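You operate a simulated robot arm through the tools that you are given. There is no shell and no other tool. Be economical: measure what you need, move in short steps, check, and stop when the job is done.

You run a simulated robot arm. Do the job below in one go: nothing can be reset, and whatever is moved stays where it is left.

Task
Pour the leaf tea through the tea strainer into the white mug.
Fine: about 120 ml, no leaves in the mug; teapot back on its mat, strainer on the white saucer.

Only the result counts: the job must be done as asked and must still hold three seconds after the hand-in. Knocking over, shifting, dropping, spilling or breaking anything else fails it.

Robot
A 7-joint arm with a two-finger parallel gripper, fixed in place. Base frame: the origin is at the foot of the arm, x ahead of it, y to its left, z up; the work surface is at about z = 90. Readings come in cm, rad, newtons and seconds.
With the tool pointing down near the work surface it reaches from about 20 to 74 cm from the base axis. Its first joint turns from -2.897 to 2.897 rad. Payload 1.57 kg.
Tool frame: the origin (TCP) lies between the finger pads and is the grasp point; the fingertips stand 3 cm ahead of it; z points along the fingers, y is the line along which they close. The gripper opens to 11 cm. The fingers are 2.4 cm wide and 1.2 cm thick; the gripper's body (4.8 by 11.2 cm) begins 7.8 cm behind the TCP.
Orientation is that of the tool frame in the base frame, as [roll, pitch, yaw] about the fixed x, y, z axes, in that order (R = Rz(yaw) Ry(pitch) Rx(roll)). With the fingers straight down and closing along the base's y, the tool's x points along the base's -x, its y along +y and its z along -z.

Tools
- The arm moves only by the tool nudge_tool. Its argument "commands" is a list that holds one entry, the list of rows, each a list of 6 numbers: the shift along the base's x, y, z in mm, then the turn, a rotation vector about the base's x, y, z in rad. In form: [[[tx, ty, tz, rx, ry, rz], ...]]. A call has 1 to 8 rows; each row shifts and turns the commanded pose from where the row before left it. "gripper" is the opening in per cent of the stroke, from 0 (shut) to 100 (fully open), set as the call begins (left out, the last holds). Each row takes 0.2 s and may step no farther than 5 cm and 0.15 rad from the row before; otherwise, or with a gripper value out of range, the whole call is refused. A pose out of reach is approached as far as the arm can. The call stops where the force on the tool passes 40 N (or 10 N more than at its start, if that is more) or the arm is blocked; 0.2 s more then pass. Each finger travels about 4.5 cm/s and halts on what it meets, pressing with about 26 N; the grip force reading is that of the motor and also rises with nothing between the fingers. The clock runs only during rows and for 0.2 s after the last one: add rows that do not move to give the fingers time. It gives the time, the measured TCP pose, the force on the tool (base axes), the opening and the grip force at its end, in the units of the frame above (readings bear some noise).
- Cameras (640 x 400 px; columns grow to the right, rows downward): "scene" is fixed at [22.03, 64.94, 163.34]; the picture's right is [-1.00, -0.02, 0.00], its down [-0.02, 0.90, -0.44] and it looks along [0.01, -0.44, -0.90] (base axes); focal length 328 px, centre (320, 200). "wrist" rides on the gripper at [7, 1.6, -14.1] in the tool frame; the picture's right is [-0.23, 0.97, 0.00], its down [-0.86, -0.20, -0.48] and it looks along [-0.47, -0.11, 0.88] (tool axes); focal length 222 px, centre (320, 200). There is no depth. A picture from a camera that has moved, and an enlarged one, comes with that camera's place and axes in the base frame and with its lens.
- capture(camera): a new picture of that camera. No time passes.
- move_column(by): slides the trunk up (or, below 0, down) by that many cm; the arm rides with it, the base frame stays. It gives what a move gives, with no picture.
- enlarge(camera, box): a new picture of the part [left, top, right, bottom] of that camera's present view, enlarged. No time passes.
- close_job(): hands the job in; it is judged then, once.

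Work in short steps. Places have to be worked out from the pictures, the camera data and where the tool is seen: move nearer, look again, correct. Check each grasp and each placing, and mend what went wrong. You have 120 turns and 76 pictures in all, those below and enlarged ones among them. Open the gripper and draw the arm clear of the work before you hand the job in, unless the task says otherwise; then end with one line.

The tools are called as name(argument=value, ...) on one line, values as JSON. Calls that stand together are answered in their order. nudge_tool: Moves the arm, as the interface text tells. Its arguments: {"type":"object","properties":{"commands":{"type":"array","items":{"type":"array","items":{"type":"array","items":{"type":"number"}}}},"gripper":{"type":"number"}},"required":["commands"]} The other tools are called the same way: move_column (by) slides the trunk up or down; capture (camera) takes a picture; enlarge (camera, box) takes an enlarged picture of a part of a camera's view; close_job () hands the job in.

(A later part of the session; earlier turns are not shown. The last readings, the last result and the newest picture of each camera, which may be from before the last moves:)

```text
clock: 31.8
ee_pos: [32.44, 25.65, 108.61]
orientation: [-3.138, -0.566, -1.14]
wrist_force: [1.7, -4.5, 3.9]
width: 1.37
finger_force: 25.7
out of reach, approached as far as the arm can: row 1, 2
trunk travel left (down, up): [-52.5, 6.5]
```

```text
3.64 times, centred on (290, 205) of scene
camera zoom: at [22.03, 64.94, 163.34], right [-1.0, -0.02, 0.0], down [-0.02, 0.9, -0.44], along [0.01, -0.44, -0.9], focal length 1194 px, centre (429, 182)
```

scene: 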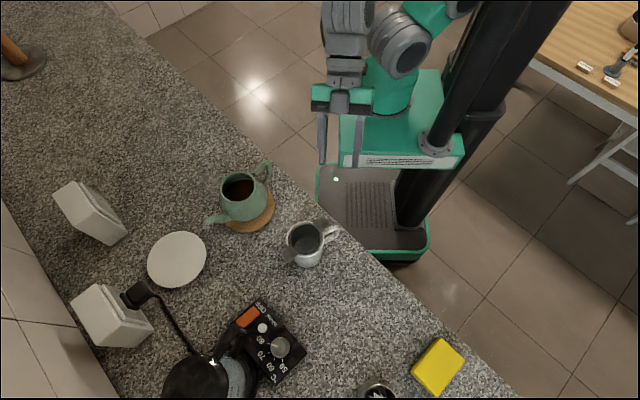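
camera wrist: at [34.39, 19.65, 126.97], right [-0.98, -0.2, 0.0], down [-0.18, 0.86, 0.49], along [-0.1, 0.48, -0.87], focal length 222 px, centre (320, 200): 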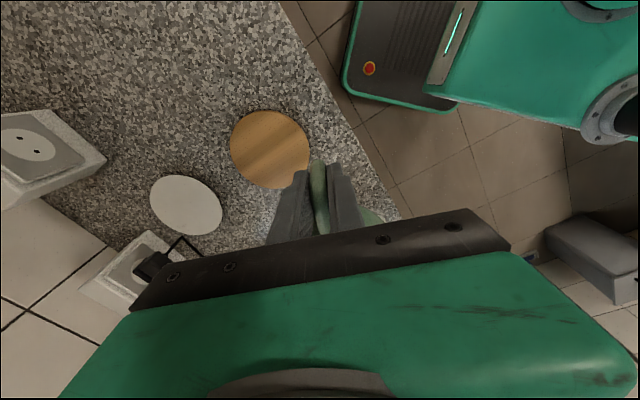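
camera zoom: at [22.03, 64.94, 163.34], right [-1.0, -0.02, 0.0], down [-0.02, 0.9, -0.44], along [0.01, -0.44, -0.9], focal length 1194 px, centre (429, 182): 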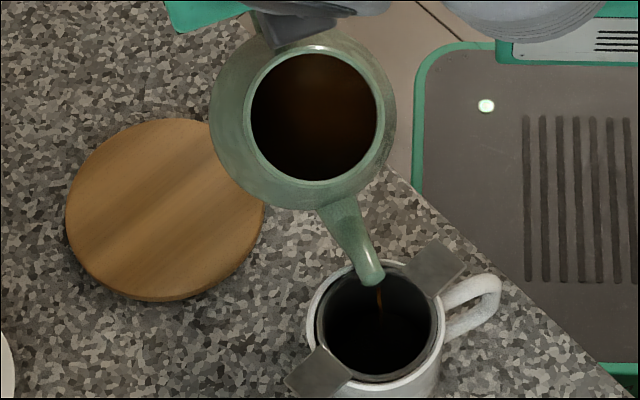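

A thin stream is flowing into the strainer, but the arm hit its reach limit, sagged to z 108.6 and touched something (+9 N). I back the tilt off to 28° and raise it.

nudge_tool(commands=[[[0, 0, 3, 0.033, 0.0152, 0], [0, 0, 5, 0.033, 0.0152, 0], [0, 0, 0, 0, 0, 0]]])

enlarge(camera="scene", box=[240, 150, 340, 260])

```text
clock: 32.6
ee_pos: [32.45, 25.7, 109.31]
orientation: [-3.14, -0.494, -1.138]
wrist_force: [-0.2, 0.4, -5.3]
width: 1.38
finger_force: 25.9
trunk travel left (down, up): [-52.5, 6.5]
```

```text
3.64 times, centred on (290, 205) of scene
camera zoom: at [22.03, 64.94, 163.34], right [-1.0, -0.02, 0.0], down [-0.02, 0.9, -0.44], along [0.01, -0.44, -0.9], focal length 1194 px, centre (429, 182)
```

zoom: 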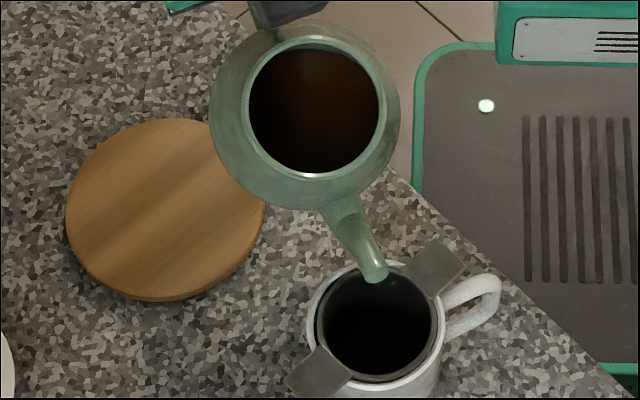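

The flow stopped and nothing shifted. To escape the joint limit I'll untilt to about 12°, raise the pot, and turn the pour direction back by 29° to a more natural arm posture.

nudge_tool(commands=[[[0, -3, 10, 0.075, 0.0345, 0], [0, -3, 15, 0.085, 0.039, 0], [0, 0, 15, 0.085, 0.039, 0], [0, 0, 10, 0, 0, 0], [0, 0, 0, 0, 0, 0]]])

nudge_tool(commands=[[[-10, 0, 0, 0, 0, -0.08], [-15, 0, 0, 0, 0, -0.085], [-15, 0, 0, 0, 0, -0.085], [-15, 0, 0, 0, 0, -0.085], [-15, 2, 0, 0, 0, -0.085], [-11, 3, 0, 0, 0, -0.08], [0, 0, 0, 0, 0, 0]]])

enlarge(camera="scene", box=[220, 130, 370, 270])

```text
clock: 33.8
ee_pos: [32.51, 25.1, 114.31]
orientation: [-3.139, -0.222, -1.139]
wrist_force: [0.3, 0.3, -5.3]
width: 1.39
finger_force: 25.8
trunk travel left (down, up): [-52.5, 6.5]
```

```text
clock: 35.4
ee_pos: [24.28, 25.72, 114.32]
orientation: [-3.138, -0.226, -1.641]
wrist_force: [0.3, 0.0, -4.2]
width: 1.36
finger_force: 26.0
trunk travel left (down, up): [-52.5, 6.5]
```

```text
2.86 times, centred on (295, 200) of scene
camera zoom: at [22.03, 64.94, 163.34], right [-1.0, -0.02, 0.0], down [-0.02, 0.9, -0.44], along [0.01, -0.44, -0.9], focal length 938 px, centre (391, 200)
```

zoom: 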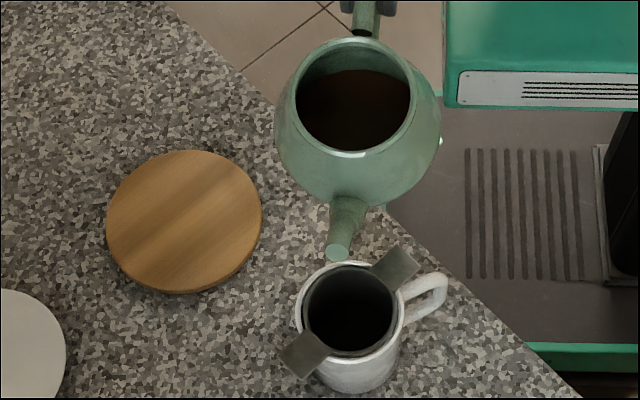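

The tip is back over the strainer in a new posture. I tilt to about 28° again, then on to 32° while keeping z around 113, and check reach.

nudge_tool(commands=[[[0, -2, -4, -0.085, 0.006, 0], [0, -2, -4, -0.085, 0.006, 0], [0, 0, -2, -0.085, 0.006, 0], [0, 2, 0, -0.035, 0.0025, 0], [0, 2, 0, -0.035, 0.0025, 0], [0, 0, 0, 0, 0, 0]]])

enlarge(camera="scene", box=[240, 150, 340, 260])

```text
clock: 36.8
ee_pos: [23.76, 21.56, 108.37]
orientation: [-3.139, -0.551, -1.637]
wrist_force: [0.1, 0.7, -5.1]
width: 1.37
finger_force: 26.2
out of reach, approached as far as the arm can: row 2, 3, 4
trunk travel left (down, up): [-52.5, 6.5]
```

```text
3.64 times, centred on (290, 205) of scene
camera zoom: at [22.03, 64.94, 163.34], right [-1.0, -0.02, 0.0], down [-0.02, 0.9, -0.44], along [0.01, -0.44, -0.9], focal length 1194 px, centre (429, 182)
```

zoom: 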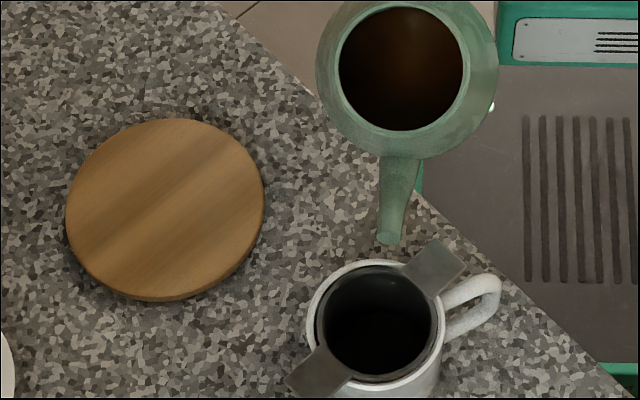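

The inward tilt is even more limited, and the tip is now short of the mug. I untilt at once to level; I'll set the pot back on the mat and regrasp with a pre-tilted tool to gain tilt range.

nudge_tool(commands=[[[0, 0, 5, 0.138, -0.0097, 0], [0, 5, 15, 0.138, -0.0097, 0], [0, 5, 15, 0.138, -0.0097, 0], [0, 5, 15, 0.135, -0.0095, 0], [0, 0, 0, 0, 0, 0]]])

capture(camera="scene")

```text
clock: 38.0
ee_pos: [23.66, 22.99, 113.33]
orientation: [-3.139, 0.001, -1.641]
wrist_force: [-1.1, 0.4, -4.7]
width: 1.36
finger_force: 26.1
trunk travel left (down, up): [-52.5, 6.5]
```

```text
29 pictures are left
```

scene: 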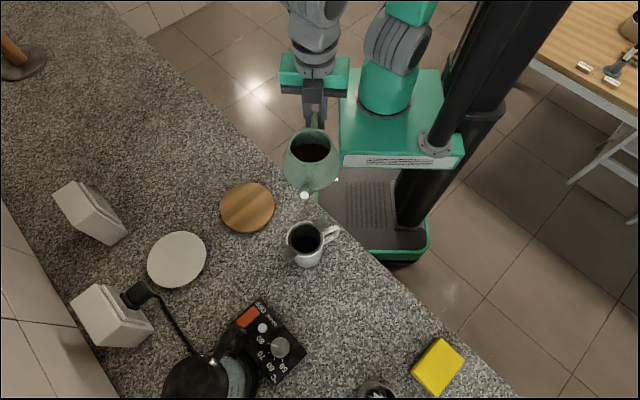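

The mug and strainer are undisturbed. I return the pot above its mat at the original pose.

nudge_tool(commands=[[[14, 2, 0, 0, 0, -0.07], [20, 3, 0, 0, 0, -0.1], [20, 4, 0, 0, 0, -0.1], [20, 4, 0, 0, 0, -0.1], [20, 4, 0, 0, 0, -0.1], [20, 3, 0, 0, 0, -0.087], [0, 0, 0, 0, 0, 0], [0, 0, 0, 0, 0, 0]]])

```text
clock: 39.8
ee_pos: [35.19, 25.02, 113.29]
orientation: [-3.136, -0.001, -2.197]
wrist_force: [0.0, 0.2, -4.7]
width: 1.38
finger_force: 26.0
trunk travel left (down, up): [-52.5, 6.5]
```

The pot is above the mat at the original pose. I lower it to just above the mat (TCP 98.45 was its resting height) and then feel for contact.

nudge_tool(commands=[[[0, 0, -40, 0, 0, 0], [0, 0, -40, 0, 0, 0], [0, 0, -40, 0, 0, 0], [0, 0, -18, 0, 0, 0], [0, 0, -6, 0, 0, 0], [0, 0, -3, 0, 0, 0], [0, 0, 0, 0, 0, 0]]])

enlarge(camera="scene", box=[190, 150, 340, 250])

```text
clock: 41.4
ee_pos: [35.12, 24.99, 98.64]
orientation: [-3.138, 0.001, -2.194]
wrist_force: [0.5, 0.1, -5.2]
width: 1.33
finger_force: 25.7
trunk travel left (down, up): [-52.5, 6.5]
```

```text
4.00 times, centred on (265, 200) of scene
camera zoom: at [22.03, 64.94, 163.34], right [-1.0, -0.02, 0.0], down [-0.02, 0.9, -0.44], along [0.01, -0.44, -0.9], focal length 1314 px, centre (540, 200)
```

zoom: 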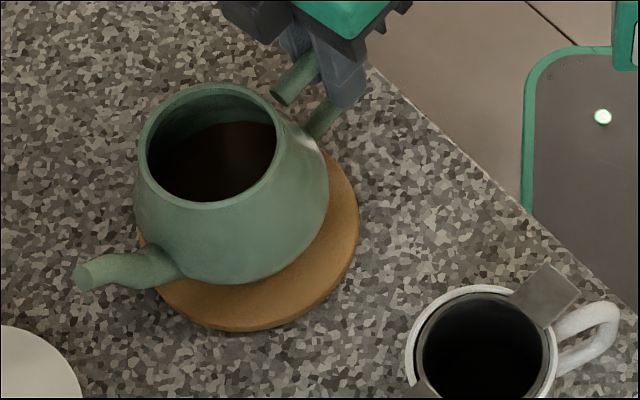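

It is a few millimetres above the mat. I lower in 1 mm steps.

nudge_tool(commands=[[[0, 0, -1, 0, 0, 0], [0, 0, -1, 0, 0, 0], [0, 0, -1, 0, 0, 0], [0, 0, 0, 0, 0, 0]]])

```text
clock: 42.4
ee_pos: [35.19, 25.06, 98.46]
orientation: [-3.135, 0.004, -2.196]
wrist_force: [0.2, -1.8, 3.5]
width: 1.38
finger_force: 25.9
trunk travel left (down, up): [-52.5, 6.5]
```

Contact confirmed: the pot rests on the mat. I open, retreat up and back, and pre-tilt the tool by 30°.

nudge_tool(commands=[[[0, 0, 0, 0, 0, 0], [0, 0, 0, 0, 0, 0], [0, 0, 0, 0, 0, 0]]], gripper=50)

nudge_tool(commands=[[[0, 0, 40, 0, 0, 0], [-6, -9, 35, 0, 0, 0], [-6, -9, 0, 0.106, -0.077, 0], [-6, -9, 0, 0.106, -0.077, 0], [-5, -7, 0, 0.106, -0.077, 0], [0, 0, 0, 0.106, -0.077, 0], [0, 0, 0, 0, 0, 0]]])

capture(camera="wrist")

```text
clock: 43.2
ee_pos: [35.16, 25.08, 98.43]
orientation: [-3.134, 0.001, -2.195]
wrist_force: [-0.4, -0.2, -1.1]
width: 5.52
finger_force: 0.0
trunk travel left (down, up): [-52.5, 6.5]
```

```text
clock: 44.8
ee_pos: [32.84, 21.6, 105.9]
orientation: [-3.134, 0.525, -2.196]
wrist_force: [-0.2, 0.3, 0.7]
width: 5.48
finger_force: 0.1
trunk travel left (down, up): [-52.5, 6.5]
```

```text
27 pictures are left
camera wrist: at [23.8, 11.91, 114.55], right [-0.67, 0.73, 0.11], down [0.45, 0.29, 0.84], along [0.59, 0.62, -0.53], focal length 222 px, centre (320, 200)
```

wrist: 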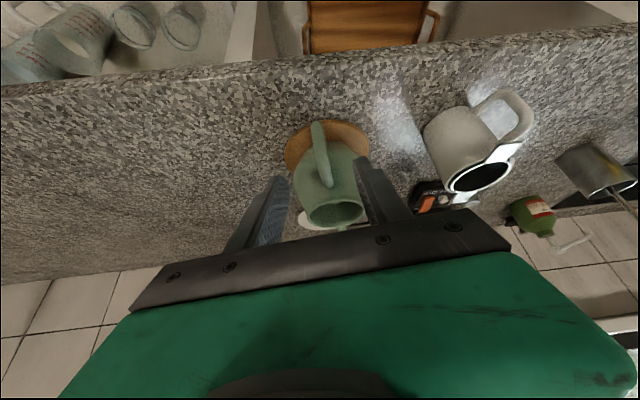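

The 30° tilt is reachable and the handle is between the fingers. I advance along the tool axis onto the handle's corner.

nudge_tool(commands=[[[7, 10, -24, 0, 0, 0], [7, 10, -24, 0, 0, 0], [7, 10, -22, 0, 0, 0], [0, 0, 0, 0, 0, 0]]])

enlarge(camera="wrist", box=[230, 80, 430, 240])

```text
clock: 45.8
ee_pos: [34.88, 24.44, 98.77]
orientation: [-3.135, 0.523, -2.196]
wrist_force: [-0.3, 0.7, 0.8]
width: 5.51
finger_force: 0.0
trunk travel left (down, up): [-52.5, 6.5]
```

```text
2.50 times, centred on (330, 160) of wrist
camera zoom: at [25.98, 14.94, 107.51], right [-0.67, 0.73, 0.11], down [0.45, 0.29, 0.84], along [0.59, 0.62, -0.53], focal length 555 px, centre (295, 300)
```

zoom: 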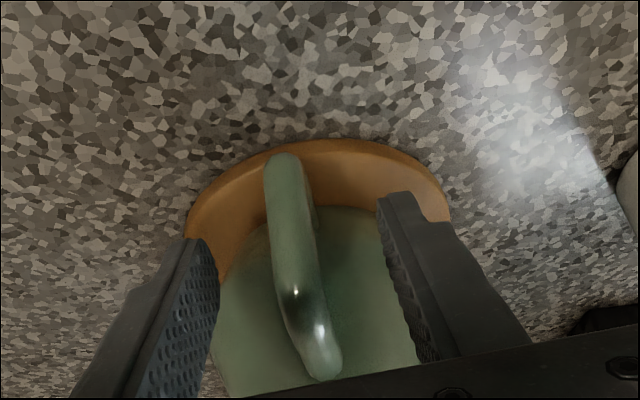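

The TCP sits right at the handle's upper corner. I close and lift.

nudge_tool(commands=[[[0, 0, 0, 0, 0, 0], [0, 0, 0, 0, 0, 0], [0, 0, 0, 0, 0, 0], [0, 0, 0, 0, 0, 0]]], gripper=0)

nudge_tool(commands=[[[0, 0, 5, 0, 0, 0], [0, 0, 15, 0, 0, 0], [0, 0, 30, 0, 0, 0], [0, 0, 35, 0, 0, 0], [0, 0, 35, 0, 0, 0], [0, 0, 25, 0, 0, 0], [0, 0, 0, 0, 0, 0]]])

enlarge(camera="scene", box=[190, 130, 340, 250])

```text
clock: 46.8
ee_pos: [34.86, 24.63, 98.82]
orientation: [-3.136, 0.521, -2.197]
wrist_force: [-0.6, 0.3, 0.6]
width: 1.39
finger_force: 25.9
trunk travel left (down, up): [-52.5, 6.5]
```

```text
clock: 48.4
ee_pos: [34.91, 24.64, 113.41]
orientation: [-3.137, 0.525, -2.195]
wrist_force: [0.5, -0.7, -5.3]
width: 1.37
finger_force: 25.6
trunk travel left (down, up): [-52.5, 6.5]
```

```text
3.33 times, centred on (265, 190) of scene
camera zoom: at [22.03, 64.94, 163.34], right [-1.0, -0.02, 0.0], down [-0.02, 0.9, -0.44], along [0.01, -0.44, -0.9], focal length 1095 px, centre (503, 233)
```

zoom: 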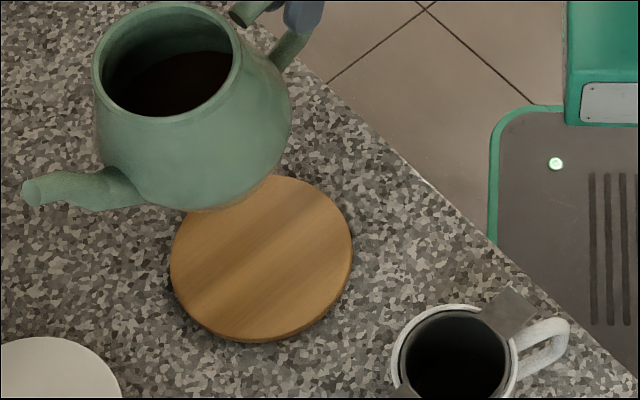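

The pot is held level with the pre-tilted tool. I turn it slowly by 61° to pour from the tab-free side, moving the handle to about (32.5, 27.5, 114.5).

nudge_tool(commands=[[[0, 0, 5, 0, 0, 0.1], [-2, 3, 6, 0, 0, 0.106], [-2, 3, 0, 0, 0, 0.106], [-2, 3, 0, 0, 0, 0.106], [-2, 3, 0, 0, 0, 0.106], [-2, 3, 0, 0, 0, 0.106], [-2, 3, 0, 0, 0, 0.106]]])

nudge_tool(commands=[[[-3, 3, 0, 0, 0, 0.106], [-4, 4, 0, 0, 0, 0.106], [-5, 4, 0, 0, 0, 0.112], [0, 0, 0, 0, 0, 0], [0, 0, 0, 0, 0, 0]]])

enlarge(camera="scene", box=[220, 130, 350, 270])

```text
clock: 50.0
ee_pos: [33.73, 26.37, 114.44]
orientation: [-3.136, 0.523, -1.457]
wrist_force: [-0.1, -0.2, -4.0]
width: 1.39
finger_force: 26.1
trunk travel left (down, up): [-52.5, 6.5]
```

```text
clock: 51.2
ee_pos: [32.47, 27.48, 114.39]
orientation: [-3.136, 0.524, -1.136]
wrist_force: [-0.3, 0.9, -5.1]
width: 1.4
finger_force: 25.8
trunk travel left (down, up): [-52.5, 6.5]
```

```text
2.86 times, centred on (285, 200) of scene
camera zoom: at [22.03, 64.94, 163.34], right [-1.0, -0.02, 0.0], down [-0.02, 0.9, -0.44], along [0.01, -0.44, -0.9], focal length 938 px, centre (420, 200)
```

zoom: 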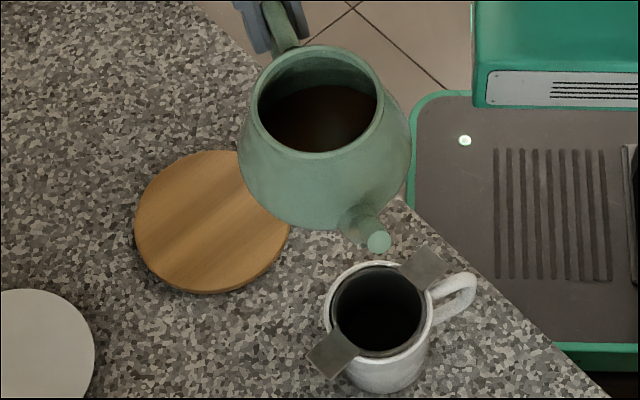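

Same arrangement as before, now with tilt reserve. I tilt to 28°, moving back 1 cm to hold the tip over the basket.

nudge_tool(commands=[[[1, -3, 0, -0.089, -0.041, 0], [1, -3, 0, -0.089, -0.041, 0], [1, -3, 0, -0.089, -0.041, 0], [1, 0, 0, -0.089, -0.041, 0], [0, 0, 0, -0.089, -0.041, 0], [0, 0, 0, 0, 0, 0], [0, 0, 0, 0, 0, 0]]])

```text
clock: 52.8
ee_pos: [32.92, 26.63, 114.43]
orientation: [-3.139, 0.034, -1.135]
wrist_force: [0.5, 0.1, -5.1]
width: 1.37
finger_force: 26.4
trunk travel left (down, up): [-52.5, 6.5]
```

Reached exactly. I now tilt to about 32.5° and hold about a second.

nudge_tool(commands=[[[-1, 2, -3, -0.034, -0.016, 0], [-1, 2, -3, -0.034, -0.016, 0], [0, 0, 0, 0, 0, 0], [0, 0, 0, 0, 0, 0], [0, 0, 0, 0, 0, 0], [0, 0, 0, 0, 0, 0]]])

enlarge(camera="scene", box=[240, 150, 340, 260])

```text
clock: 54.2
ee_pos: [32.69, 27.08, 113.79]
orientation: [-3.136, -0.042, -1.135]
wrist_force: [-0.1, -0.3, -4.6]
width: 1.39
finger_force: 25.8
trunk travel left (down, up): [-52.5, 6.5]
```

```text
3.64 times, centred on (290, 205) of scene
camera zoom: at [22.03, 64.94, 163.34], right [-1.0, -0.02, 0.0], down [-0.02, 0.9, -0.44], along [0.01, -0.44, -0.9], focal length 1194 px, centre (429, 182)
```

zoom: 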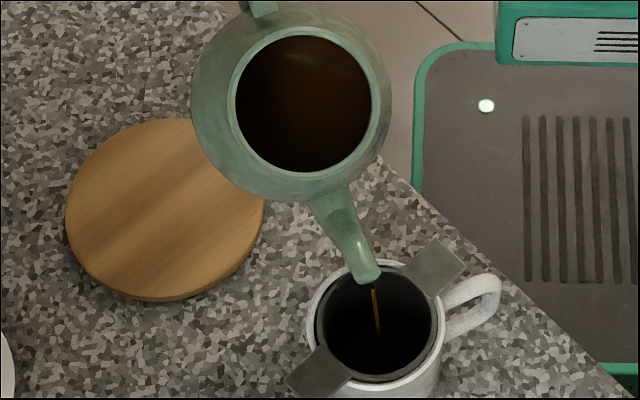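

A thin stream runs cleanly into the basket. I hold here for a while and read the weight.

nudge_tool(commands=[[[0, 0, 0, 0, 0, 0], [0, 0, 0, 0, 0, 0], [0, 0, 0, 0, 0, 0], [0, 0, 0, 0, 0, 0], [0, 0, 0, 0, 0, 0], [0, 0, 0, 0, 0, 0], [0, 0, 0, 0, 0, 0]]])

enlarge(camera="scene", box=[240, 150, 340, 260])

```text
clock: 55.8
ee_pos: [32.8, 27.08, 113.9]
orientation: [-3.135, -0.042, -1.136]
wrist_force: [0.4, 0.3, -4.6]
width: 1.37
finger_force: 26.4
trunk travel left (down, up): [-52.5, 6.5]
```

```text
3.64 times, centred on (290, 205) of scene
camera zoom: at [22.03, 64.94, 163.34], right [-1.0, -0.02, 0.0], down [-0.02, 0.9, -0.44], along [0.01, -0.44, -0.9], focal length 1194 px, centre (429, 182)
```

zoom: 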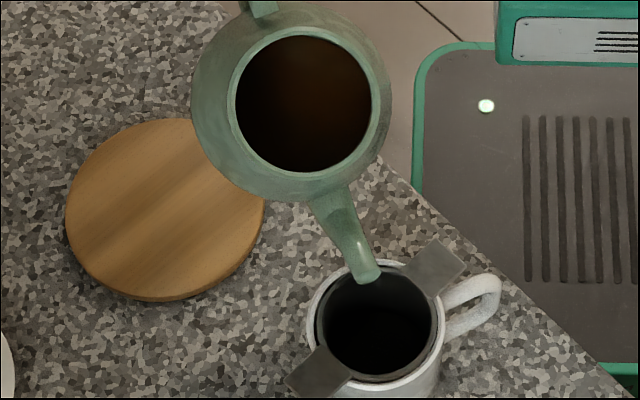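

The flow stopped by itself at this angle, so poured volume follows tilt at roughly 12 ml per degree. I go on to about 36.5° in small steps.

nudge_tool(commands=[[[-1, 2, 2, -0.016, -0.0075, 0], [-1, 2, 2, -0.016, -0.0075, 0], [-1, 2, 2, -0.016, -0.0075, 0], [0, 0, 0, -0.016, -0.0075, 0], [0, 0, 0, 0, 0, 0], [0, 0, 0, 0, 0, 0], [0, 0, 0, 0, 0, 0], [0, 0, 0, 0, 0, 0]]])

nudge_tool(commands=[[[0, 0, 0, 0, 0, 0], [0, 0, 0, 0, 0, 0], [0, 0, 0, 0, 0, 0], [0, 0, 0, 0, 0, 0], [0, 0, 0, 0, 0, 0], [0, 0, 0, 0, 0, 0], [0, 0, 0, 0, 0, 0]]])

enlarge(camera="scene", box=[240, 150, 340, 260])

```text
clock: 57.6
ee_pos: [32.48, 27.57, 114.36]
orientation: [-3.136, -0.113, -1.138]
wrist_force: [0.5, -0.5, -3.6]
width: 1.37
finger_force: 26.0
trunk travel left (down, up): [-52.5, 6.5]
```

```text
clock: 59.2
ee_pos: [32.39, 27.63, 114.53]
orientation: [-3.135, -0.111, -1.137]
wrist_force: [-0.6, 0.0, -4.1]
width: 1.36
finger_force: 26.1
trunk travel left (down, up): [-52.5, 6.5]
```

```text
3.64 times, centred on (290, 205) of scene
camera zoom: at [22.03, 64.94, 163.34], right [-1.0, -0.02, 0.0], down [-0.02, 0.9, -0.44], along [0.01, -0.44, -0.9], focal length 1194 px, centre (429, 182)
```

zoom: 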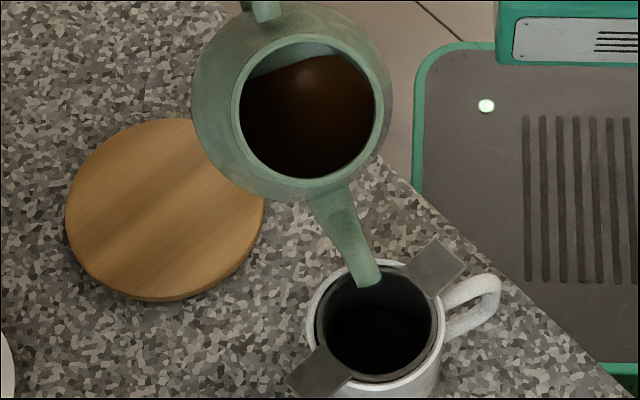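

The flow stopped again at 36.4°. I take several quick force readings to average out the noise.

nudge_tool(commands=[[[0, 0, 0, 0, 0, 0]]])

nudge_tool(commands=[[[0, 0, 0, 0, 0, 0]]])

nudge_tool(commands=[[[0, 0, 0, 0, 0, 0]]])

nudge_tool(commands=[[[0, 0, 0, 0, 0, 0]]])

nudge_tool(commands=[[[0, 0, 0, 0, 0, 0]]])

enlarge(camera="scene", box=[284, 215, 340, 255])

```text
clock: 59.6
ee_pos: [32.51, 27.5, 114.41]
orientation: [-3.136, -0.111, -1.136]
wrist_force: [-0.1, -0.1, -3.1]
width: 1.38
finger_force: 25.9
trunk travel left (down, up): [-52.5, 6.5]
```

```text
clock: 60.0
ee_pos: [32.48, 27.64, 114.33]
orientation: [-3.136, -0.11, -1.136]
wrist_force: [0.1, 0.2, -3.6]
width: 1.37
finger_force: 25.7
trunk travel left (down, up): [-52.5, 6.5]
```

```text
clock: 60.4
ee_pos: [32.48, 27.56, 114.4]
orientation: [-3.136, -0.112, -1.136]
wrist_force: [0.5, -0.8, -4.1]
width: 1.37
finger_force: 26.2
trunk travel left (down, up): [-52.5, 6.5]
```

```text
clock: 60.8
ee_pos: [32.34, 27.68, 114.44]
orientation: [-3.137, -0.113, -1.135]
wrist_force: [0.2, 0.7, -4.8]
width: 1.38
finger_force: 25.8
trunk travel left (down, up): [-52.5, 6.5]
```

```text
clock: 61.2
ee_pos: [32.43, 27.54, 114.44]
orientation: [-3.137, -0.111, -1.138]
wrist_force: [0.5, 0.0, -4.0]
width: 1.38
finger_force: 25.7
trunk travel left (down, up): [-52.5, 6.5]
```

```text
10.00 times, centred on (312, 235) of scene
camera zoom: at [22.03, 64.94, 163.34], right [-1.0, -0.02, 0.0], down [-0.02, 0.9, -0.44], along [0.01, -0.44, -0.9], focal length 3285 px, centre (400, -150)
```

zoom: 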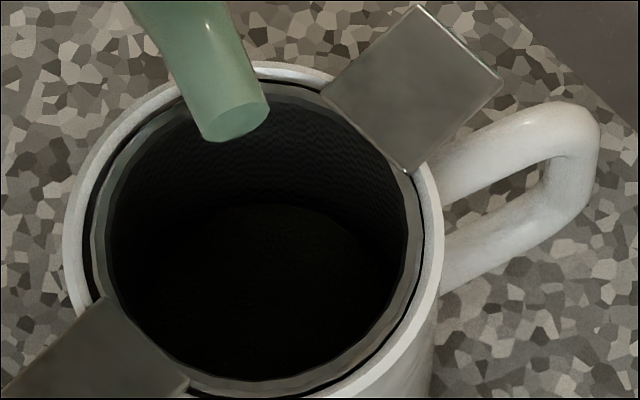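

The average so far suggests about 90–110 ml poured, with sizeable noise. I take more readings before any further tilt.

nudge_tool(commands=[[[0, 0, 0, 0, 0, 0]]])

nudge_tool(commands=[[[0, 0, 0, 0, 0, 0]]])

nudge_tool(commands=[[[0, 0, 0, 0, 0, 0]]])

nudge_tool(commands=[[[0, 0, 0, 0, 0, 0]]])

nudge_tool(commands=[[[0, 0, 0, 0, 0, 0]]])

nudge_tool(commands=[[[0, 0, 0, 0, 0, 0]]])

nudge_tool(commands=[[[0, 0, 0, 0, 0, 0]]])

nudge_tool(commands=[[[0, 0, 0, 0, 0, 0]]])

```text
clock: 61.6
ee_pos: [32.46, 27.55, 114.37]
orientation: [-3.135, -0.111, -1.135]
wrist_force: [-0.2, 0.2, -3.8]
width: 1.38
finger_force: 25.7
trunk travel left (down, up): [-52.5, 6.5]
```

```text
clock: 62.0
ee_pos: [32.5, 27.61, 114.39]
orientation: [-3.137, -0.113, -1.136]
wrist_force: [0.7, -0.5, -4.9]
width: 1.38
finger_force: 25.3
trunk travel left (down, up): [-52.5, 6.5]
```

```text
clock: 62.4
ee_pos: [32.59, 27.57, 114.48]
orientation: [-3.136, -0.111, -1.136]
wrist_force: [0.4, 0.1, -3.3]
width: 1.39
finger_force: 26.5
trunk travel left (down, up): [-52.5, 6.5]
```

```text
clock: 62.8
ee_pos: [32.41, 27.75, 114.32]
orientation: [-3.135, -0.111, -1.137]
wrist_force: [0.6, 0.1, -4.3]
width: 1.37
finger_force: 26.3
trunk travel left (down, up): [-52.5, 6.5]
```

```text
clock: 63.2
ee_pos: [32.5, 27.53, 114.52]
orientation: [-3.135, -0.113, -1.136]
wrist_force: [0.4, 0.6, -3.8]
width: 1.37
finger_force: 25.6
trunk travel left (down, up): [-52.5, 6.5]
```

```text
clock: 63.6
ee_pos: [32.42, 27.66, 114.51]
orientation: [-3.136, -0.112, -1.135]
wrist_force: [0.3, 0.2, -3.8]
width: 1.37
finger_force: 25.8
trunk travel left (down, up): [-52.5, 6.5]
```

```text
clock: 64.0
ee_pos: [32.34, 27.59, 114.38]
orientation: [-3.136, -0.112, -1.135]
wrist_force: [0.3, -0.1, -4.7]
width: 1.41
finger_force: 26.2
trunk travel left (down, up): [-52.5, 6.5]
```

```text
clock: 64.4
ee_pos: [32.41, 27.51, 114.48]
orientation: [-3.136, -0.112, -1.137]
wrist_force: [-0.3, -0.1, -4.1]
width: 1.38
finger_force: 26.7
trunk travel left (down, up): [-52.5, 6.5]
```

The mean is 4.0 N against about 5.0 N before, so roughly 90–100 ml has been poured. I add 1.8° more and measure again.

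nudge_tool(commands=[[[-1, 2, 2, -0.0145, -0.0067, 0], [0, 1, 1, -0.014, -0.0065, 0], [0, 0, 0, 0, 0, 0], [0, 0, 0, 0, 0, 0], [0, 0, 0, 0, 0, 0], [0, 0, 0, 0, 0, 0], [0, 0, 0, 0, 0, 0], [0, 0, 0, 0, 0, 0]]])

nudge_tool(commands=[[[0, 0, 0, 0, 0, 0], [0, 0, 0, 0, 0, 0], [0, 0, 0, 0, 0, 0], [0, 0, 0, 0, 0, 0], [0, 0, 0, 0, 0, 0], [0, 0, 0, 0, 0, 0]]])

enlarge(camera="scene", box=[240, 150, 340, 260])

nudge_tool(commands=[[[0, 0, 0, 0, 0, 0]]])

nudge_tool(commands=[[[0, 0, 0, 0, 0, 0]]])

nudge_tool(commands=[[[0, 0, 0, 0, 0, 0]]])

nudge_tool(commands=[[[0, 0, 0, 0, 0, 0]]])

nudge_tool(commands=[[[0, 0, 0, 0, 0, 0]]])

nudge_tool(commands=[[[0, 0, 0, 0, 0, 0]]])

nudge_tool(commands=[[[0, 0, 0, 0, 0, 0]]])

nudge_tool(commands=[[[0, 0, 0, 0, 0, 0]]])

```text
clock: 66.2
ee_pos: [32.37, 27.94, 114.63]
orientation: [-3.136, -0.144, -1.134]
wrist_force: [-0.3, -0.4, -3.6]
width: 1.38
finger_force: 25.8
trunk travel left (down, up): [-52.5, 6.5]
```

```text
clock: 67.6
ee_pos: [32.3, 27.89, 114.75]
orientation: [-3.136, -0.143, -1.135]
wrist_force: [-0.3, 0.3, -4.4]
width: 1.39
finger_force: 26.2
trunk travel left (down, up): [-52.5, 6.5]
```

```text
3.64 times, centred on (290, 205) of scene
camera zoom: at [22.03, 64.94, 163.34], right [-1.0, -0.02, 0.0], down [-0.02, 0.9, -0.44], along [0.01, -0.44, -0.9], focal length 1194 px, centre (429, 182)
```

zoom: 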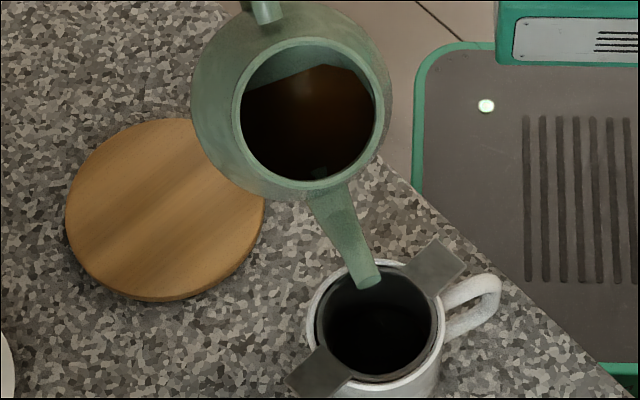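

```text
clock: 68.0
ee_pos: [32.34, 27.83, 114.7]
orientation: [-3.136, -0.143, -1.137]
wrist_force: [0.3, 0.5, -4.0]
width: 1.37
finger_force: 25.7
trunk travel left (down, up): [-52.5, 6.5]
```

```text
clock: 68.4
ee_pos: [32.33, 27.76, 114.64]
orientation: [-3.137, -0.144, -1.135]
wrist_force: [0.9, 1.5, -4.3]
width: 1.39
finger_force: 25.8
trunk travel left (down, up): [-52.5, 6.5]
```

```text
clock: 68.8
ee_pos: [32.35, 27.83, 114.7]
orientation: [-3.137, -0.144, -1.135]
wrist_force: [0.4, -0.2, -3.7]
width: 1.36
finger_force: 25.5
trunk travel left (down, up): [-52.5, 6.5]
```

```text
clock: 69.2
ee_pos: [32.3, 27.92, 114.76]
orientation: [-3.136, -0.143, -1.136]
wrist_force: [0.0, -0.8, -3.4]
width: 1.39
finger_force: 26.4
trunk travel left (down, up): [-52.5, 6.5]
```

```text
clock: 69.6
ee_pos: [32.42, 27.89, 114.78]
orientation: [-3.136, -0.144, -1.137]
wrist_force: [0.3, 0.0, -4.1]
width: 1.39
finger_force: 25.8
trunk travel left (down, up): [-52.5, 6.5]
```

```text
clock: 70.0
ee_pos: [32.37, 27.93, 114.65]
orientation: [-3.135, -0.142, -1.137]
wrist_force: [0.5, -0.1, -3.9]
width: 1.4
finger_force: 26.0
trunk travel left (down, up): [-52.5, 6.5]
```

```text
clock: 70.4
ee_pos: [32.35, 27.87, 114.61]
orientation: [-3.138, -0.142, -1.136]
wrist_force: [1.0, -0.4, -2.9]
width: 1.37
finger_force: 25.8
trunk travel left (down, up): [-52.5, 6.5]
```

```text
clock: 70.8
ee_pos: [32.29, 27.8, 114.68]
orientation: [-3.136, -0.144, -1.137]
wrist_force: [0.0, -0.4, -3.7]
width: 1.39
finger_force: 26.1
trunk travel left (down, up): [-52.5, 6.5]
```

The mean is now 3.80 N, i.e. about 115–120 ml by weight. As a cross-check I level the pot at the same pose as an earlier picture to compare tea levels.

nudge_tool(commands=[[[0, 0, 0, 0.085, 0.0395, 0], [0, -1, -1, 0.1, 0.0465, 0], [0, -1, -1, 0.105, 0.0487, 0], [1, -1, -1, 0.105, 0.0487, 0], [0, -1, 0, 0.105, 0.0487, 0], [0, 0, 0, 0.105, 0.0487, 0], [0, 0, 0, 0, 0, 0], [0, 0, 0, 0, 0, 0]]])

enlarge(camera="scene", box=[220, 130, 350, 270])

```text
clock: 72.6
ee_pos: [32.5, 27.47, 114.54]
orientation: [-3.136, 0.524, -1.136]
wrist_force: [0.4, -0.2, -3.6]
width: 1.37
finger_force: 26.4
trunk travel left (down, up): [-52.5, 6.5]
```

```text
2.86 times, centred on (285, 200) of scene
camera zoom: at [22.03, 64.94, 163.34], right [-1.0, -0.02, 0.0], down [-0.02, 0.9, -0.44], along [0.01, -0.44, -0.9], focal length 938 px, centre (420, 200)
```

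zoom: 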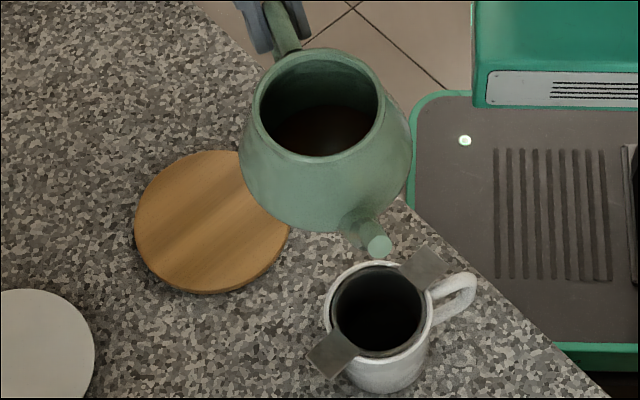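

The level change agrees with roughly 120 ml, so I stop pouring. I bring the pot back to its mat by reversing the turn.

nudge_tool(commands=[[[3, -3, 0, 0, 0, -0.1], [4, -4, 0, 0, 0, -0.108], [4, -4, 0, 0, 0, -0.108], [3, -3, 0, 0, 0, -0.108], [2, -3, 0, 0, 0, -0.108], [2, -3, 0, 0, 0, -0.108], [2, -3, 0, 0, 0, -0.108]]])

nudge_tool(commands=[[[2, -3, 0, 0, 0, -0.108], [1, -2, 0, 0, 0, -0.108], [1, 0, 0, 0, 0, -0.096], [0, 0, -20, 0, 0, 0], [0, 0, -40, 0, 0, 0], [0, 0, -40, 0, 0, 0], [0, 0, -30, 0, 0, 0], [0, 0, 0, 0, 0, 0]]])

enlarge(camera="scene", box=[190, 150, 340, 250])

```text
clock: 74.2
ee_pos: [34.43, 25.12, 114.45]
orientation: [-3.135, 0.523, -1.887]
wrist_force: [-0.1, 0.9, -4.4]
width: 1.34
finger_force: 26.3
trunk travel left (down, up): [-52.5, 6.5]
```

```text
clock: 76.0
ee_pos: [34.76, 24.69, 101.4]
orientation: [-3.136, 0.524, -2.197]
wrist_force: [-0.1, 0.7, -3.5]
width: 1.4
finger_force: 26.1
trunk travel left (down, up): [-52.5, 6.5]
```

```text
4.00 times, centred on (265, 200) of scene
camera zoom: at [22.03, 64.94, 163.34], right [-1.0, -0.02, 0.0], down [-0.02, 0.9, -0.44], along [0.01, -0.44, -0.9], focal length 1314 px, centre (540, 200)
```

zoom: 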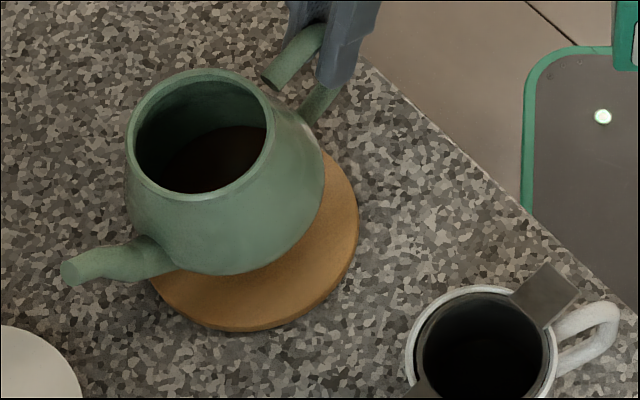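

The pot is aligned about 2.5 cm above rest. I lower it with small last steps.

nudge_tool(commands=[[[1, -1, -12, 0, 0, 0], [0, 0, -8, 0, 0, 0], [0, 0, -3, 0, 0, 0], [0, 0, -1, 0, 0, 0], [0, 0, -1, 0, 0, 0], [0, 0, -1, 0, 0, 0], [0, 0, 0, 0, 0, 0]]])

```text
clock: 77.6
ee_pos: [34.91, 24.49, 98.92]
orientation: [-3.135, 0.528, -2.198]
wrist_force: [-2.4, -3.3, 10.8]
width: 1.4
finger_force: 26.1
trunk travel left (down, up): [-52.5, 6.5]
```

Firm contact with the mat. I ease off 1 mm, open, and withdraw along the tool axis.

nudge_tool(commands=[[[0, 0, 1, 0, 0, 0], [0, 0, 0, 0, 0, 0]]])

nudge_tool(commands=[[[0, 0, 0, 0, 0, 0], [0, 0, 0, 0, 0, 0], [0, 0, 0, 0, 0, 0]]], gripper=50)

nudge_tool(commands=[[[-6, -8, 24, 0, 0, 0], [-7, -10, 30, 0, 0, 0], [-5, -6, 40, 0, 0, 0], [0, 0, 50, 0, 0, 0], [0, 0, 40, 0, 0, 0]]])

capture(camera="scene")

```text
clock: 78.2
ee_pos: [34.99, 24.47, 98.97]
orientation: [-3.137, 0.524, -2.196]
wrist_force: [0.1, -1.1, 6.4]
width: 1.39
finger_force: 25.9
trunk travel left (down, up): [-52.5, 6.5]
```

```text
clock: 79.0
ee_pos: [35.01, 24.7, 99.01]
orientation: [-3.136, 0.523, -2.197]
wrist_force: [-0.2, 0.5, 0.3]
width: 5.5
finger_force: 0.0
trunk travel left (down, up): [-52.5, 6.5]
```

```text
clock: 80.2
ee_pos: [33.15, 22.19, 117.36]
orientation: [-3.137, 0.523, -2.197]
wrist_force: [0.7, 0.2, 0.1]
width: 5.52
finger_force: 0.0
trunk travel left (down, up): [-52.5, 6.5]
```

```text
16 pictures are left
```

scene: 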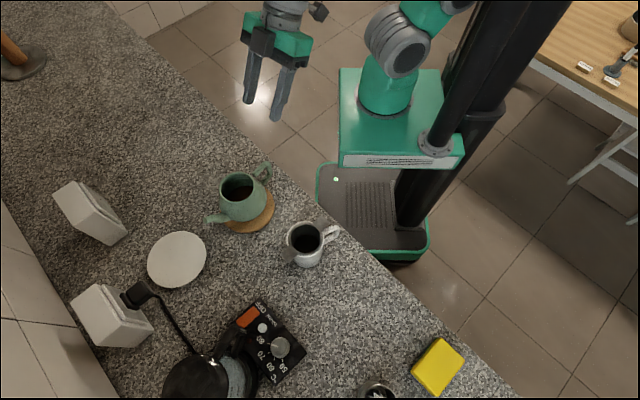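

The pot is back on its mat. I level the tool and return above the strainer's far tab.

nudge_tool(commands=[[[-5, 25, 5, -0.106, 0.077, 0], [-5, 32, 0, -0.106, 0.077, 0], [-5, 38, 0, -0.106, 0.077, 0], [-8, 38, 0, -0.105, 0.0765, 0], [-8, 38, 0, 0, 0, -0.065], [-9, 38, 0, 0, 0, -0.065], [-2, 38, -30, 0, 0, 0], [0, 0, -25, 0, 0, 0]]], gripper=45)

enlarge(camera="wrist", box=[200, 0, 400, 220])

```text
clock: 82.0
ee_pos: [29.0, 46.93, 112.27]
orientation: [-3.138, 0.001, -2.33]
wrist_force: [-0.2, -0.1, 0.2]
width: 4.94
finger_force: 0.1
trunk travel left (down, up): [-52.5, 6.5]
```

```text
1.82 times, centred on (300, 110) of wrist
camera zoom: at [22.95, 42.98, 126.31], right [-0.55, 0.83, 0.0], down [0.73, 0.49, 0.48], along [0.4, 0.26, -0.88], focal length 404 px, centre (356, 364)
```

zoom: 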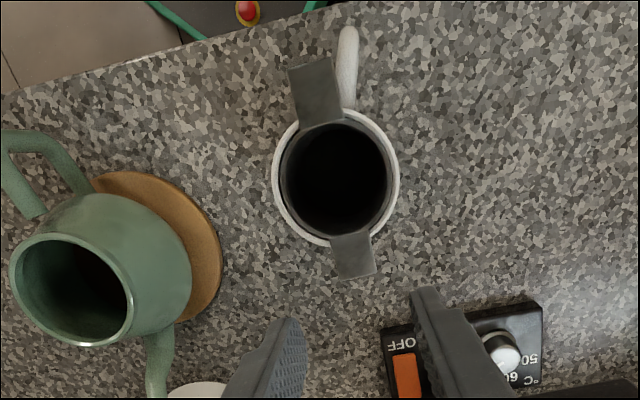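

The strainer is unmoved and its far tab lies right below the tool. I go down to the release height, 100.9.

nudge_tool(commands=[[[1, 0, -40, 0, 0, 0], [0, 0, -40, 0, 0, 0], [0, 0, -20, 0, 0, 0], [0, 0, -13, 0, 0, 0], [0, 0, 0, 0, 0, 0]]])

enlarge(camera="wrist", box=[210, 0, 390, 200])

```text
clock: 83.2
ee_pos: [29.08, 47.0, 101.03]
orientation: [-3.138, 0.001, -2.325]
wrist_force: [-0.3, 0.1, -0.7]
width: 4.95
finger_force: 0.1
trunk travel left (down, up): [-52.5, 6.5]
```

```text
2.00 times, centred on (300, 100) of wrist
camera zoom: at [23.06, 42.97, 115.05], right [-0.55, 0.83, 0.0], down [0.73, 0.49, 0.48], along [0.4, 0.26, -0.88], focal length 444 px, centre (360, 400)
```

zoom: 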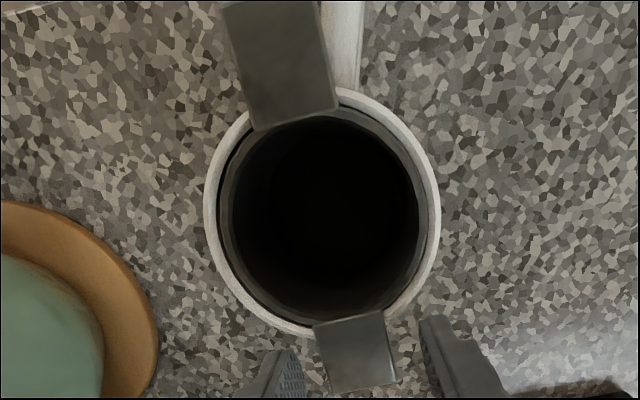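

The fingers straddle the tab outside the mug wall. I close, then lift gently, pausing over the mug to drain.

nudge_tool(commands=[[[0, 0, 0, 0, 0, 0], [0, 0, 0, 0, 0, 0], [0, 0, 0, 0, 0, 0], [0, 0, 0, 0, 0, 0]]], gripper=0)

nudge_tool(commands=[[[0, 0, 5, 0, 0, 0], [0, 0, 15, 0, 0, 0], [0, 0, 25, 0, 0, 0], [0, 0, 25, 0, 0, 0], [0, 0, 20, 0, 0, 0], [0, 0, 0, 0, 0, 0], [0, 0, 0, 0, 0, 0], [0, 0, 0, 0, 0, 0]]])

enlarge(camera="wrist", box=[200, 0, 400, 220])

enlarge(camera="scene", box=[260, 190, 360, 280])

```text
clock: 84.2
ee_pos: [29.09, 46.76, 100.88]
orientation: [-3.137, 0.0, -2.326]
wrist_force: [-0.2, -0.4, -0.3]
width: 2.5
finger_force: 25.8
trunk travel left (down, up): [-52.5, 6.5]
```

```text
clock: 86.0
ee_pos: [29.14, 46.9, 109.97]
orientation: [-3.14, 0.0, -2.326]
wrist_force: [0.6, 0.0, -0.1]
width: 2.47
finger_force: 25.6
trunk travel left (down, up): [-52.5, 6.5]
```

```text
1.82 times, centred on (300, 110) of wrist
camera zoom: at [23.02, 43.0, 124.11], right [-0.55, 0.83, 0.0], down [0.73, 0.49, 0.48], along [0.4, 0.26, -0.88], focal length 404 px, centre (356, 364)
```

zoom: 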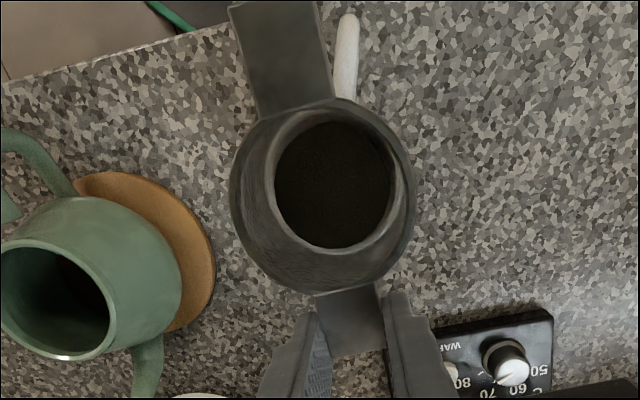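

```text
4.44 times, centred on (310, 235) of scene
camera zoom: at [22.03, 64.94, 163.34], right [-1.0, -0.02, 0.0], down [-0.02, 0.9, -0.44], along [0.01, -0.44, -0.9], focal length 1460 px, centre (364, 44)
```

zoom: 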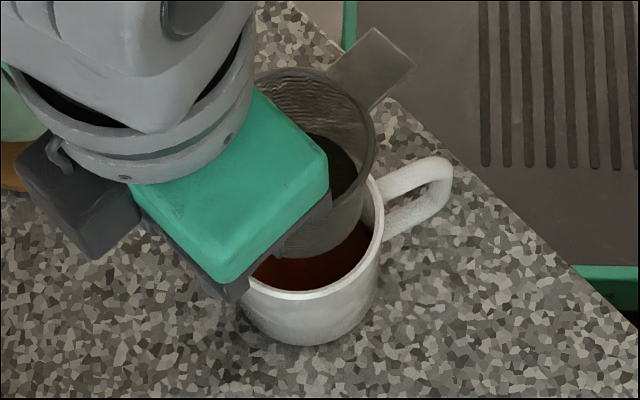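

Tea is in the mug, and the strainer came out held level. The saucer centre is near (54.6, 45.1), close to maximum reach, so I'll rotate the strainer by about 86° to put the grip on the nearer side. I let it drain a bit more first, then raise and carry.

nudge_tool(commands=[[[0, 0, 0, 0, 0, 0], [0, 0, 0, 0, 0, 0], [0, 0, 0, 0, 0, 0], [0, 0, 0, 0, 0, 0], [0, 0, 0, 0, 0, 0], [0, 0, 0, 0, 0, 0], [0, 0, 20, 0, 0, 0], [0, 0, 25, 0, 0, 0]]])

nudge_tool(commands=[[[17, 0, 0, 0, 0, 0.12], [17, 0, 0, 0, 0, 0.125], [17, 0, 0, 0, 0, 0.125], [17, 0, 0, 0, 0, 0.125], [17, 0, 0, 0, 0, 0.125], [17, 1, 0, 0, 0, 0.125], [17, 1, 0, 0, 0, 0.125]]])

nudge_tool(commands=[[[17, 1, 0, 0, 0, 0.125], [17, 1, 0, 0, 0, 0.125], [17, 1, 0, 0, 0, 0.125], [17, 1, 0, 0, 0, 0.125], [17, 1, 0, 0, 0, 0.13], [0, 0, 0, 0, 0, 0]]])

capture(camera="scene")

capture(camera="wrist")

```text
clock: 87.8
ee_pos: [28.99, 46.87, 114.75]
orientation: [-3.139, 0.002, -2.328]
wrist_force: [0.4, 1.1, 0.5]
width: 2.46
finger_force: 26.1
trunk travel left (down, up): [-52.5, 6.5]
```

```text
clock: 89.4
ee_pos: [41.0, 47.0, 114.36]
orientation: [-3.14, 0.001, -1.457]
wrist_force: [-0.6, 0.1, -0.4]
width: 2.49
finger_force: 26.5
trunk travel left (down, up): [-52.5, 6.5]
```

```text
clock: 90.8
ee_pos: [48.86, 47.09, 114.1]
orientation: [-3.139, -0.002, -0.824]
wrist_force: [0.8, 0.0, -0.4]
width: 2.49
finger_force: 26.0
out of reach, approached as far as the arm can: row 5
trunk travel left (down, up): [-52.5, 6.5]
```

```text
11 pictures are left
```

scene: 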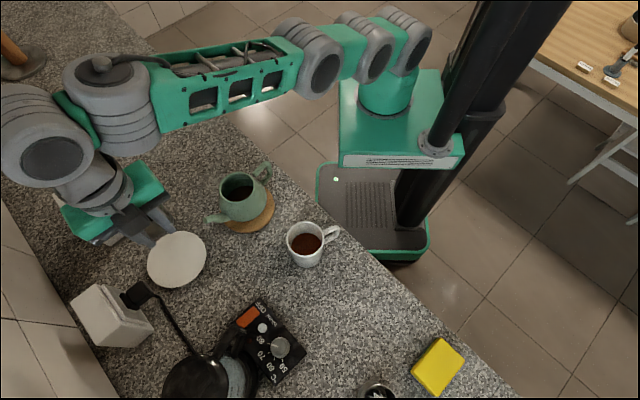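

```text
10 pictures are left
camera wrist: at [52.44, 40.8, 128.17], right [-0.87, -0.49, 0.0], down [-0.43, 0.76, 0.48], along [-0.23, 0.42, -0.88], focal length 222 px, centre (320, 200)
```

wrist: 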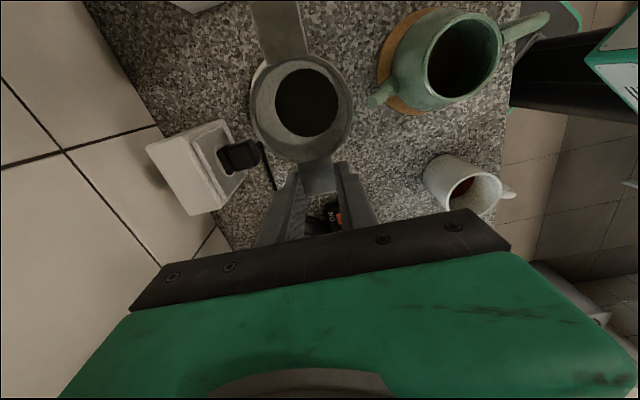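

The mug clearly holds tea. The strainer centre is at about (52.4, 43.3), near the saucer at (54.6, 45.1), and reach is limited at this height. I lower while moving outward.

nudge_tool(commands=[[[0, 0, -30, 0, 0, 0], [5, 4, -30, 0, 0, 0], [5, 4, -30, 0, 0, 0], [4, 4, 0, 0, 0, 0], [0, 0, 0, 0, 0, 0]]])

capture(camera="wrist")

```text
clock: 92.0
ee_pos: [50.34, 48.21, 105.22]
orientation: [-3.136, -0.001, -0.828]
wrist_force: [-0.8, 0.3, -0.7]
width: 2.5
finger_force: 25.6
trunk travel left (down, up): [-52.5, 6.5]
```

```text
9 pictures are left
camera wrist: at [53.84, 41.94, 119.25], right [-0.87, -0.49, 0.0], down [-0.43, 0.76, 0.48], along [-0.23, 0.42, -0.88], focal length 222 px, centre (320, 200)
```

wrist: 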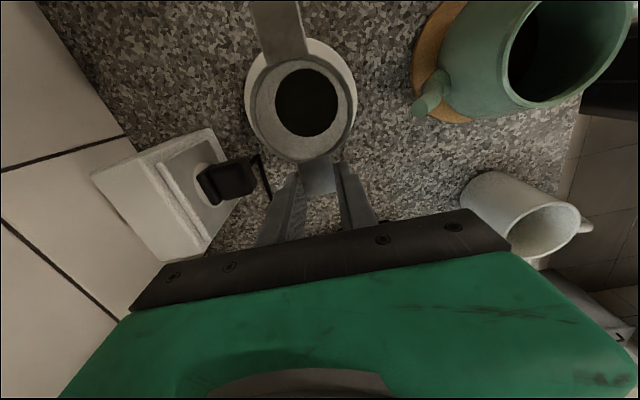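

The basket hangs over the saucer, about 1 cm off its centre. I nudge it outward and lower toward contact, expected at TCP ≈ 99.5.

nudge_tool(commands=[[[4, 2, -20, 0, 0, 0], [0, 0, -20, 0, 0, 0], [0, 0, -6, 0, 0, 0], [0, 0, -2, 0, 0, 0], [0, 0, 0, 0, 0, 0]]])

nudge_tool(commands=[[[0, 0, -2, 0, 0, 0], [0, 0, -1.5, 0, 0, 0], [0, 0, 0, 0, 0, 0]]])

```text
clock: 93.2
ee_pos: [50.69, 48.32, 100.4]
orientation: [-3.137, 0.001, -0.828]
wrist_force: [0.2, -0.5, -0.8]
width: 2.52
finger_force: 25.9
trunk travel left (down, up): [-52.5, 6.5]
```

```text
clock: 94.0
ee_pos: [50.79, 48.25, 100.05]
orientation: [-3.14, 0.003, -0.828]
wrist_force: [-0.5, 0.0, -0.9]
width: 2.5
finger_force: 26.1
trunk travel left (down, up): [-52.5, 6.5]
```

No contact yet, so I continue in small steps.

nudge_tool(commands=[[[0, 0, -1.5, 0, 0, 0], [0, 0, -1.5, 0, 0, 0], [0, 0, 0, 0, 0, 0]]])

nudge_tool(commands=[[[0, 0, -1.5, 0, 0, 0], [0, 0, 0, 0, 0, 0]]])

enlarge(camera="wrist", box=[220, 0, 400, 220])

```text
clock: 94.8
ee_pos: [50.65, 48.39, 99.71]
orientation: [-3.138, 0.001, -0.828]
wrist_force: [0.3, 0.7, 0.0]
width: 2.52
finger_force: 26.5
trunk travel left (down, up): [-52.5, 6.5]
```

```text
clock: 95.4
ee_pos: [50.72, 48.5, 99.65]
orientation: [-3.138, 0.002, -0.827]
wrist_force: [0.3, 0.6, -1.1]
width: 2.5
finger_force: 25.8
trunk travel left (down, up): [-52.5, 6.5]
```

```text
1.82 times, centred on (310, 110) of wrist
camera zoom: at [54.23, 42.13, 113.64], right [-0.87, -0.49, 0.0], down [-0.43, 0.76, 0.48], along [-0.23, 0.42, -0.88], focal length 404 px, centre (338, 364)
```

zoom: 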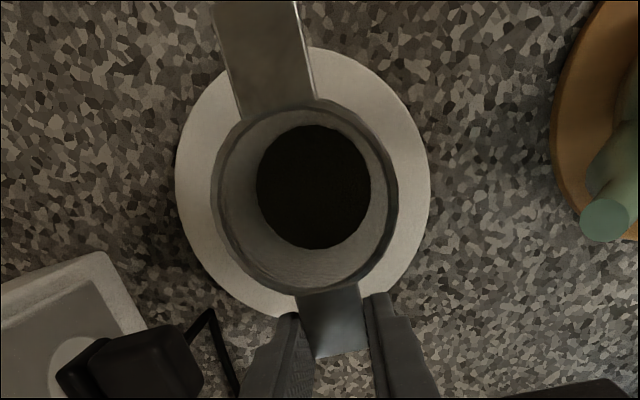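

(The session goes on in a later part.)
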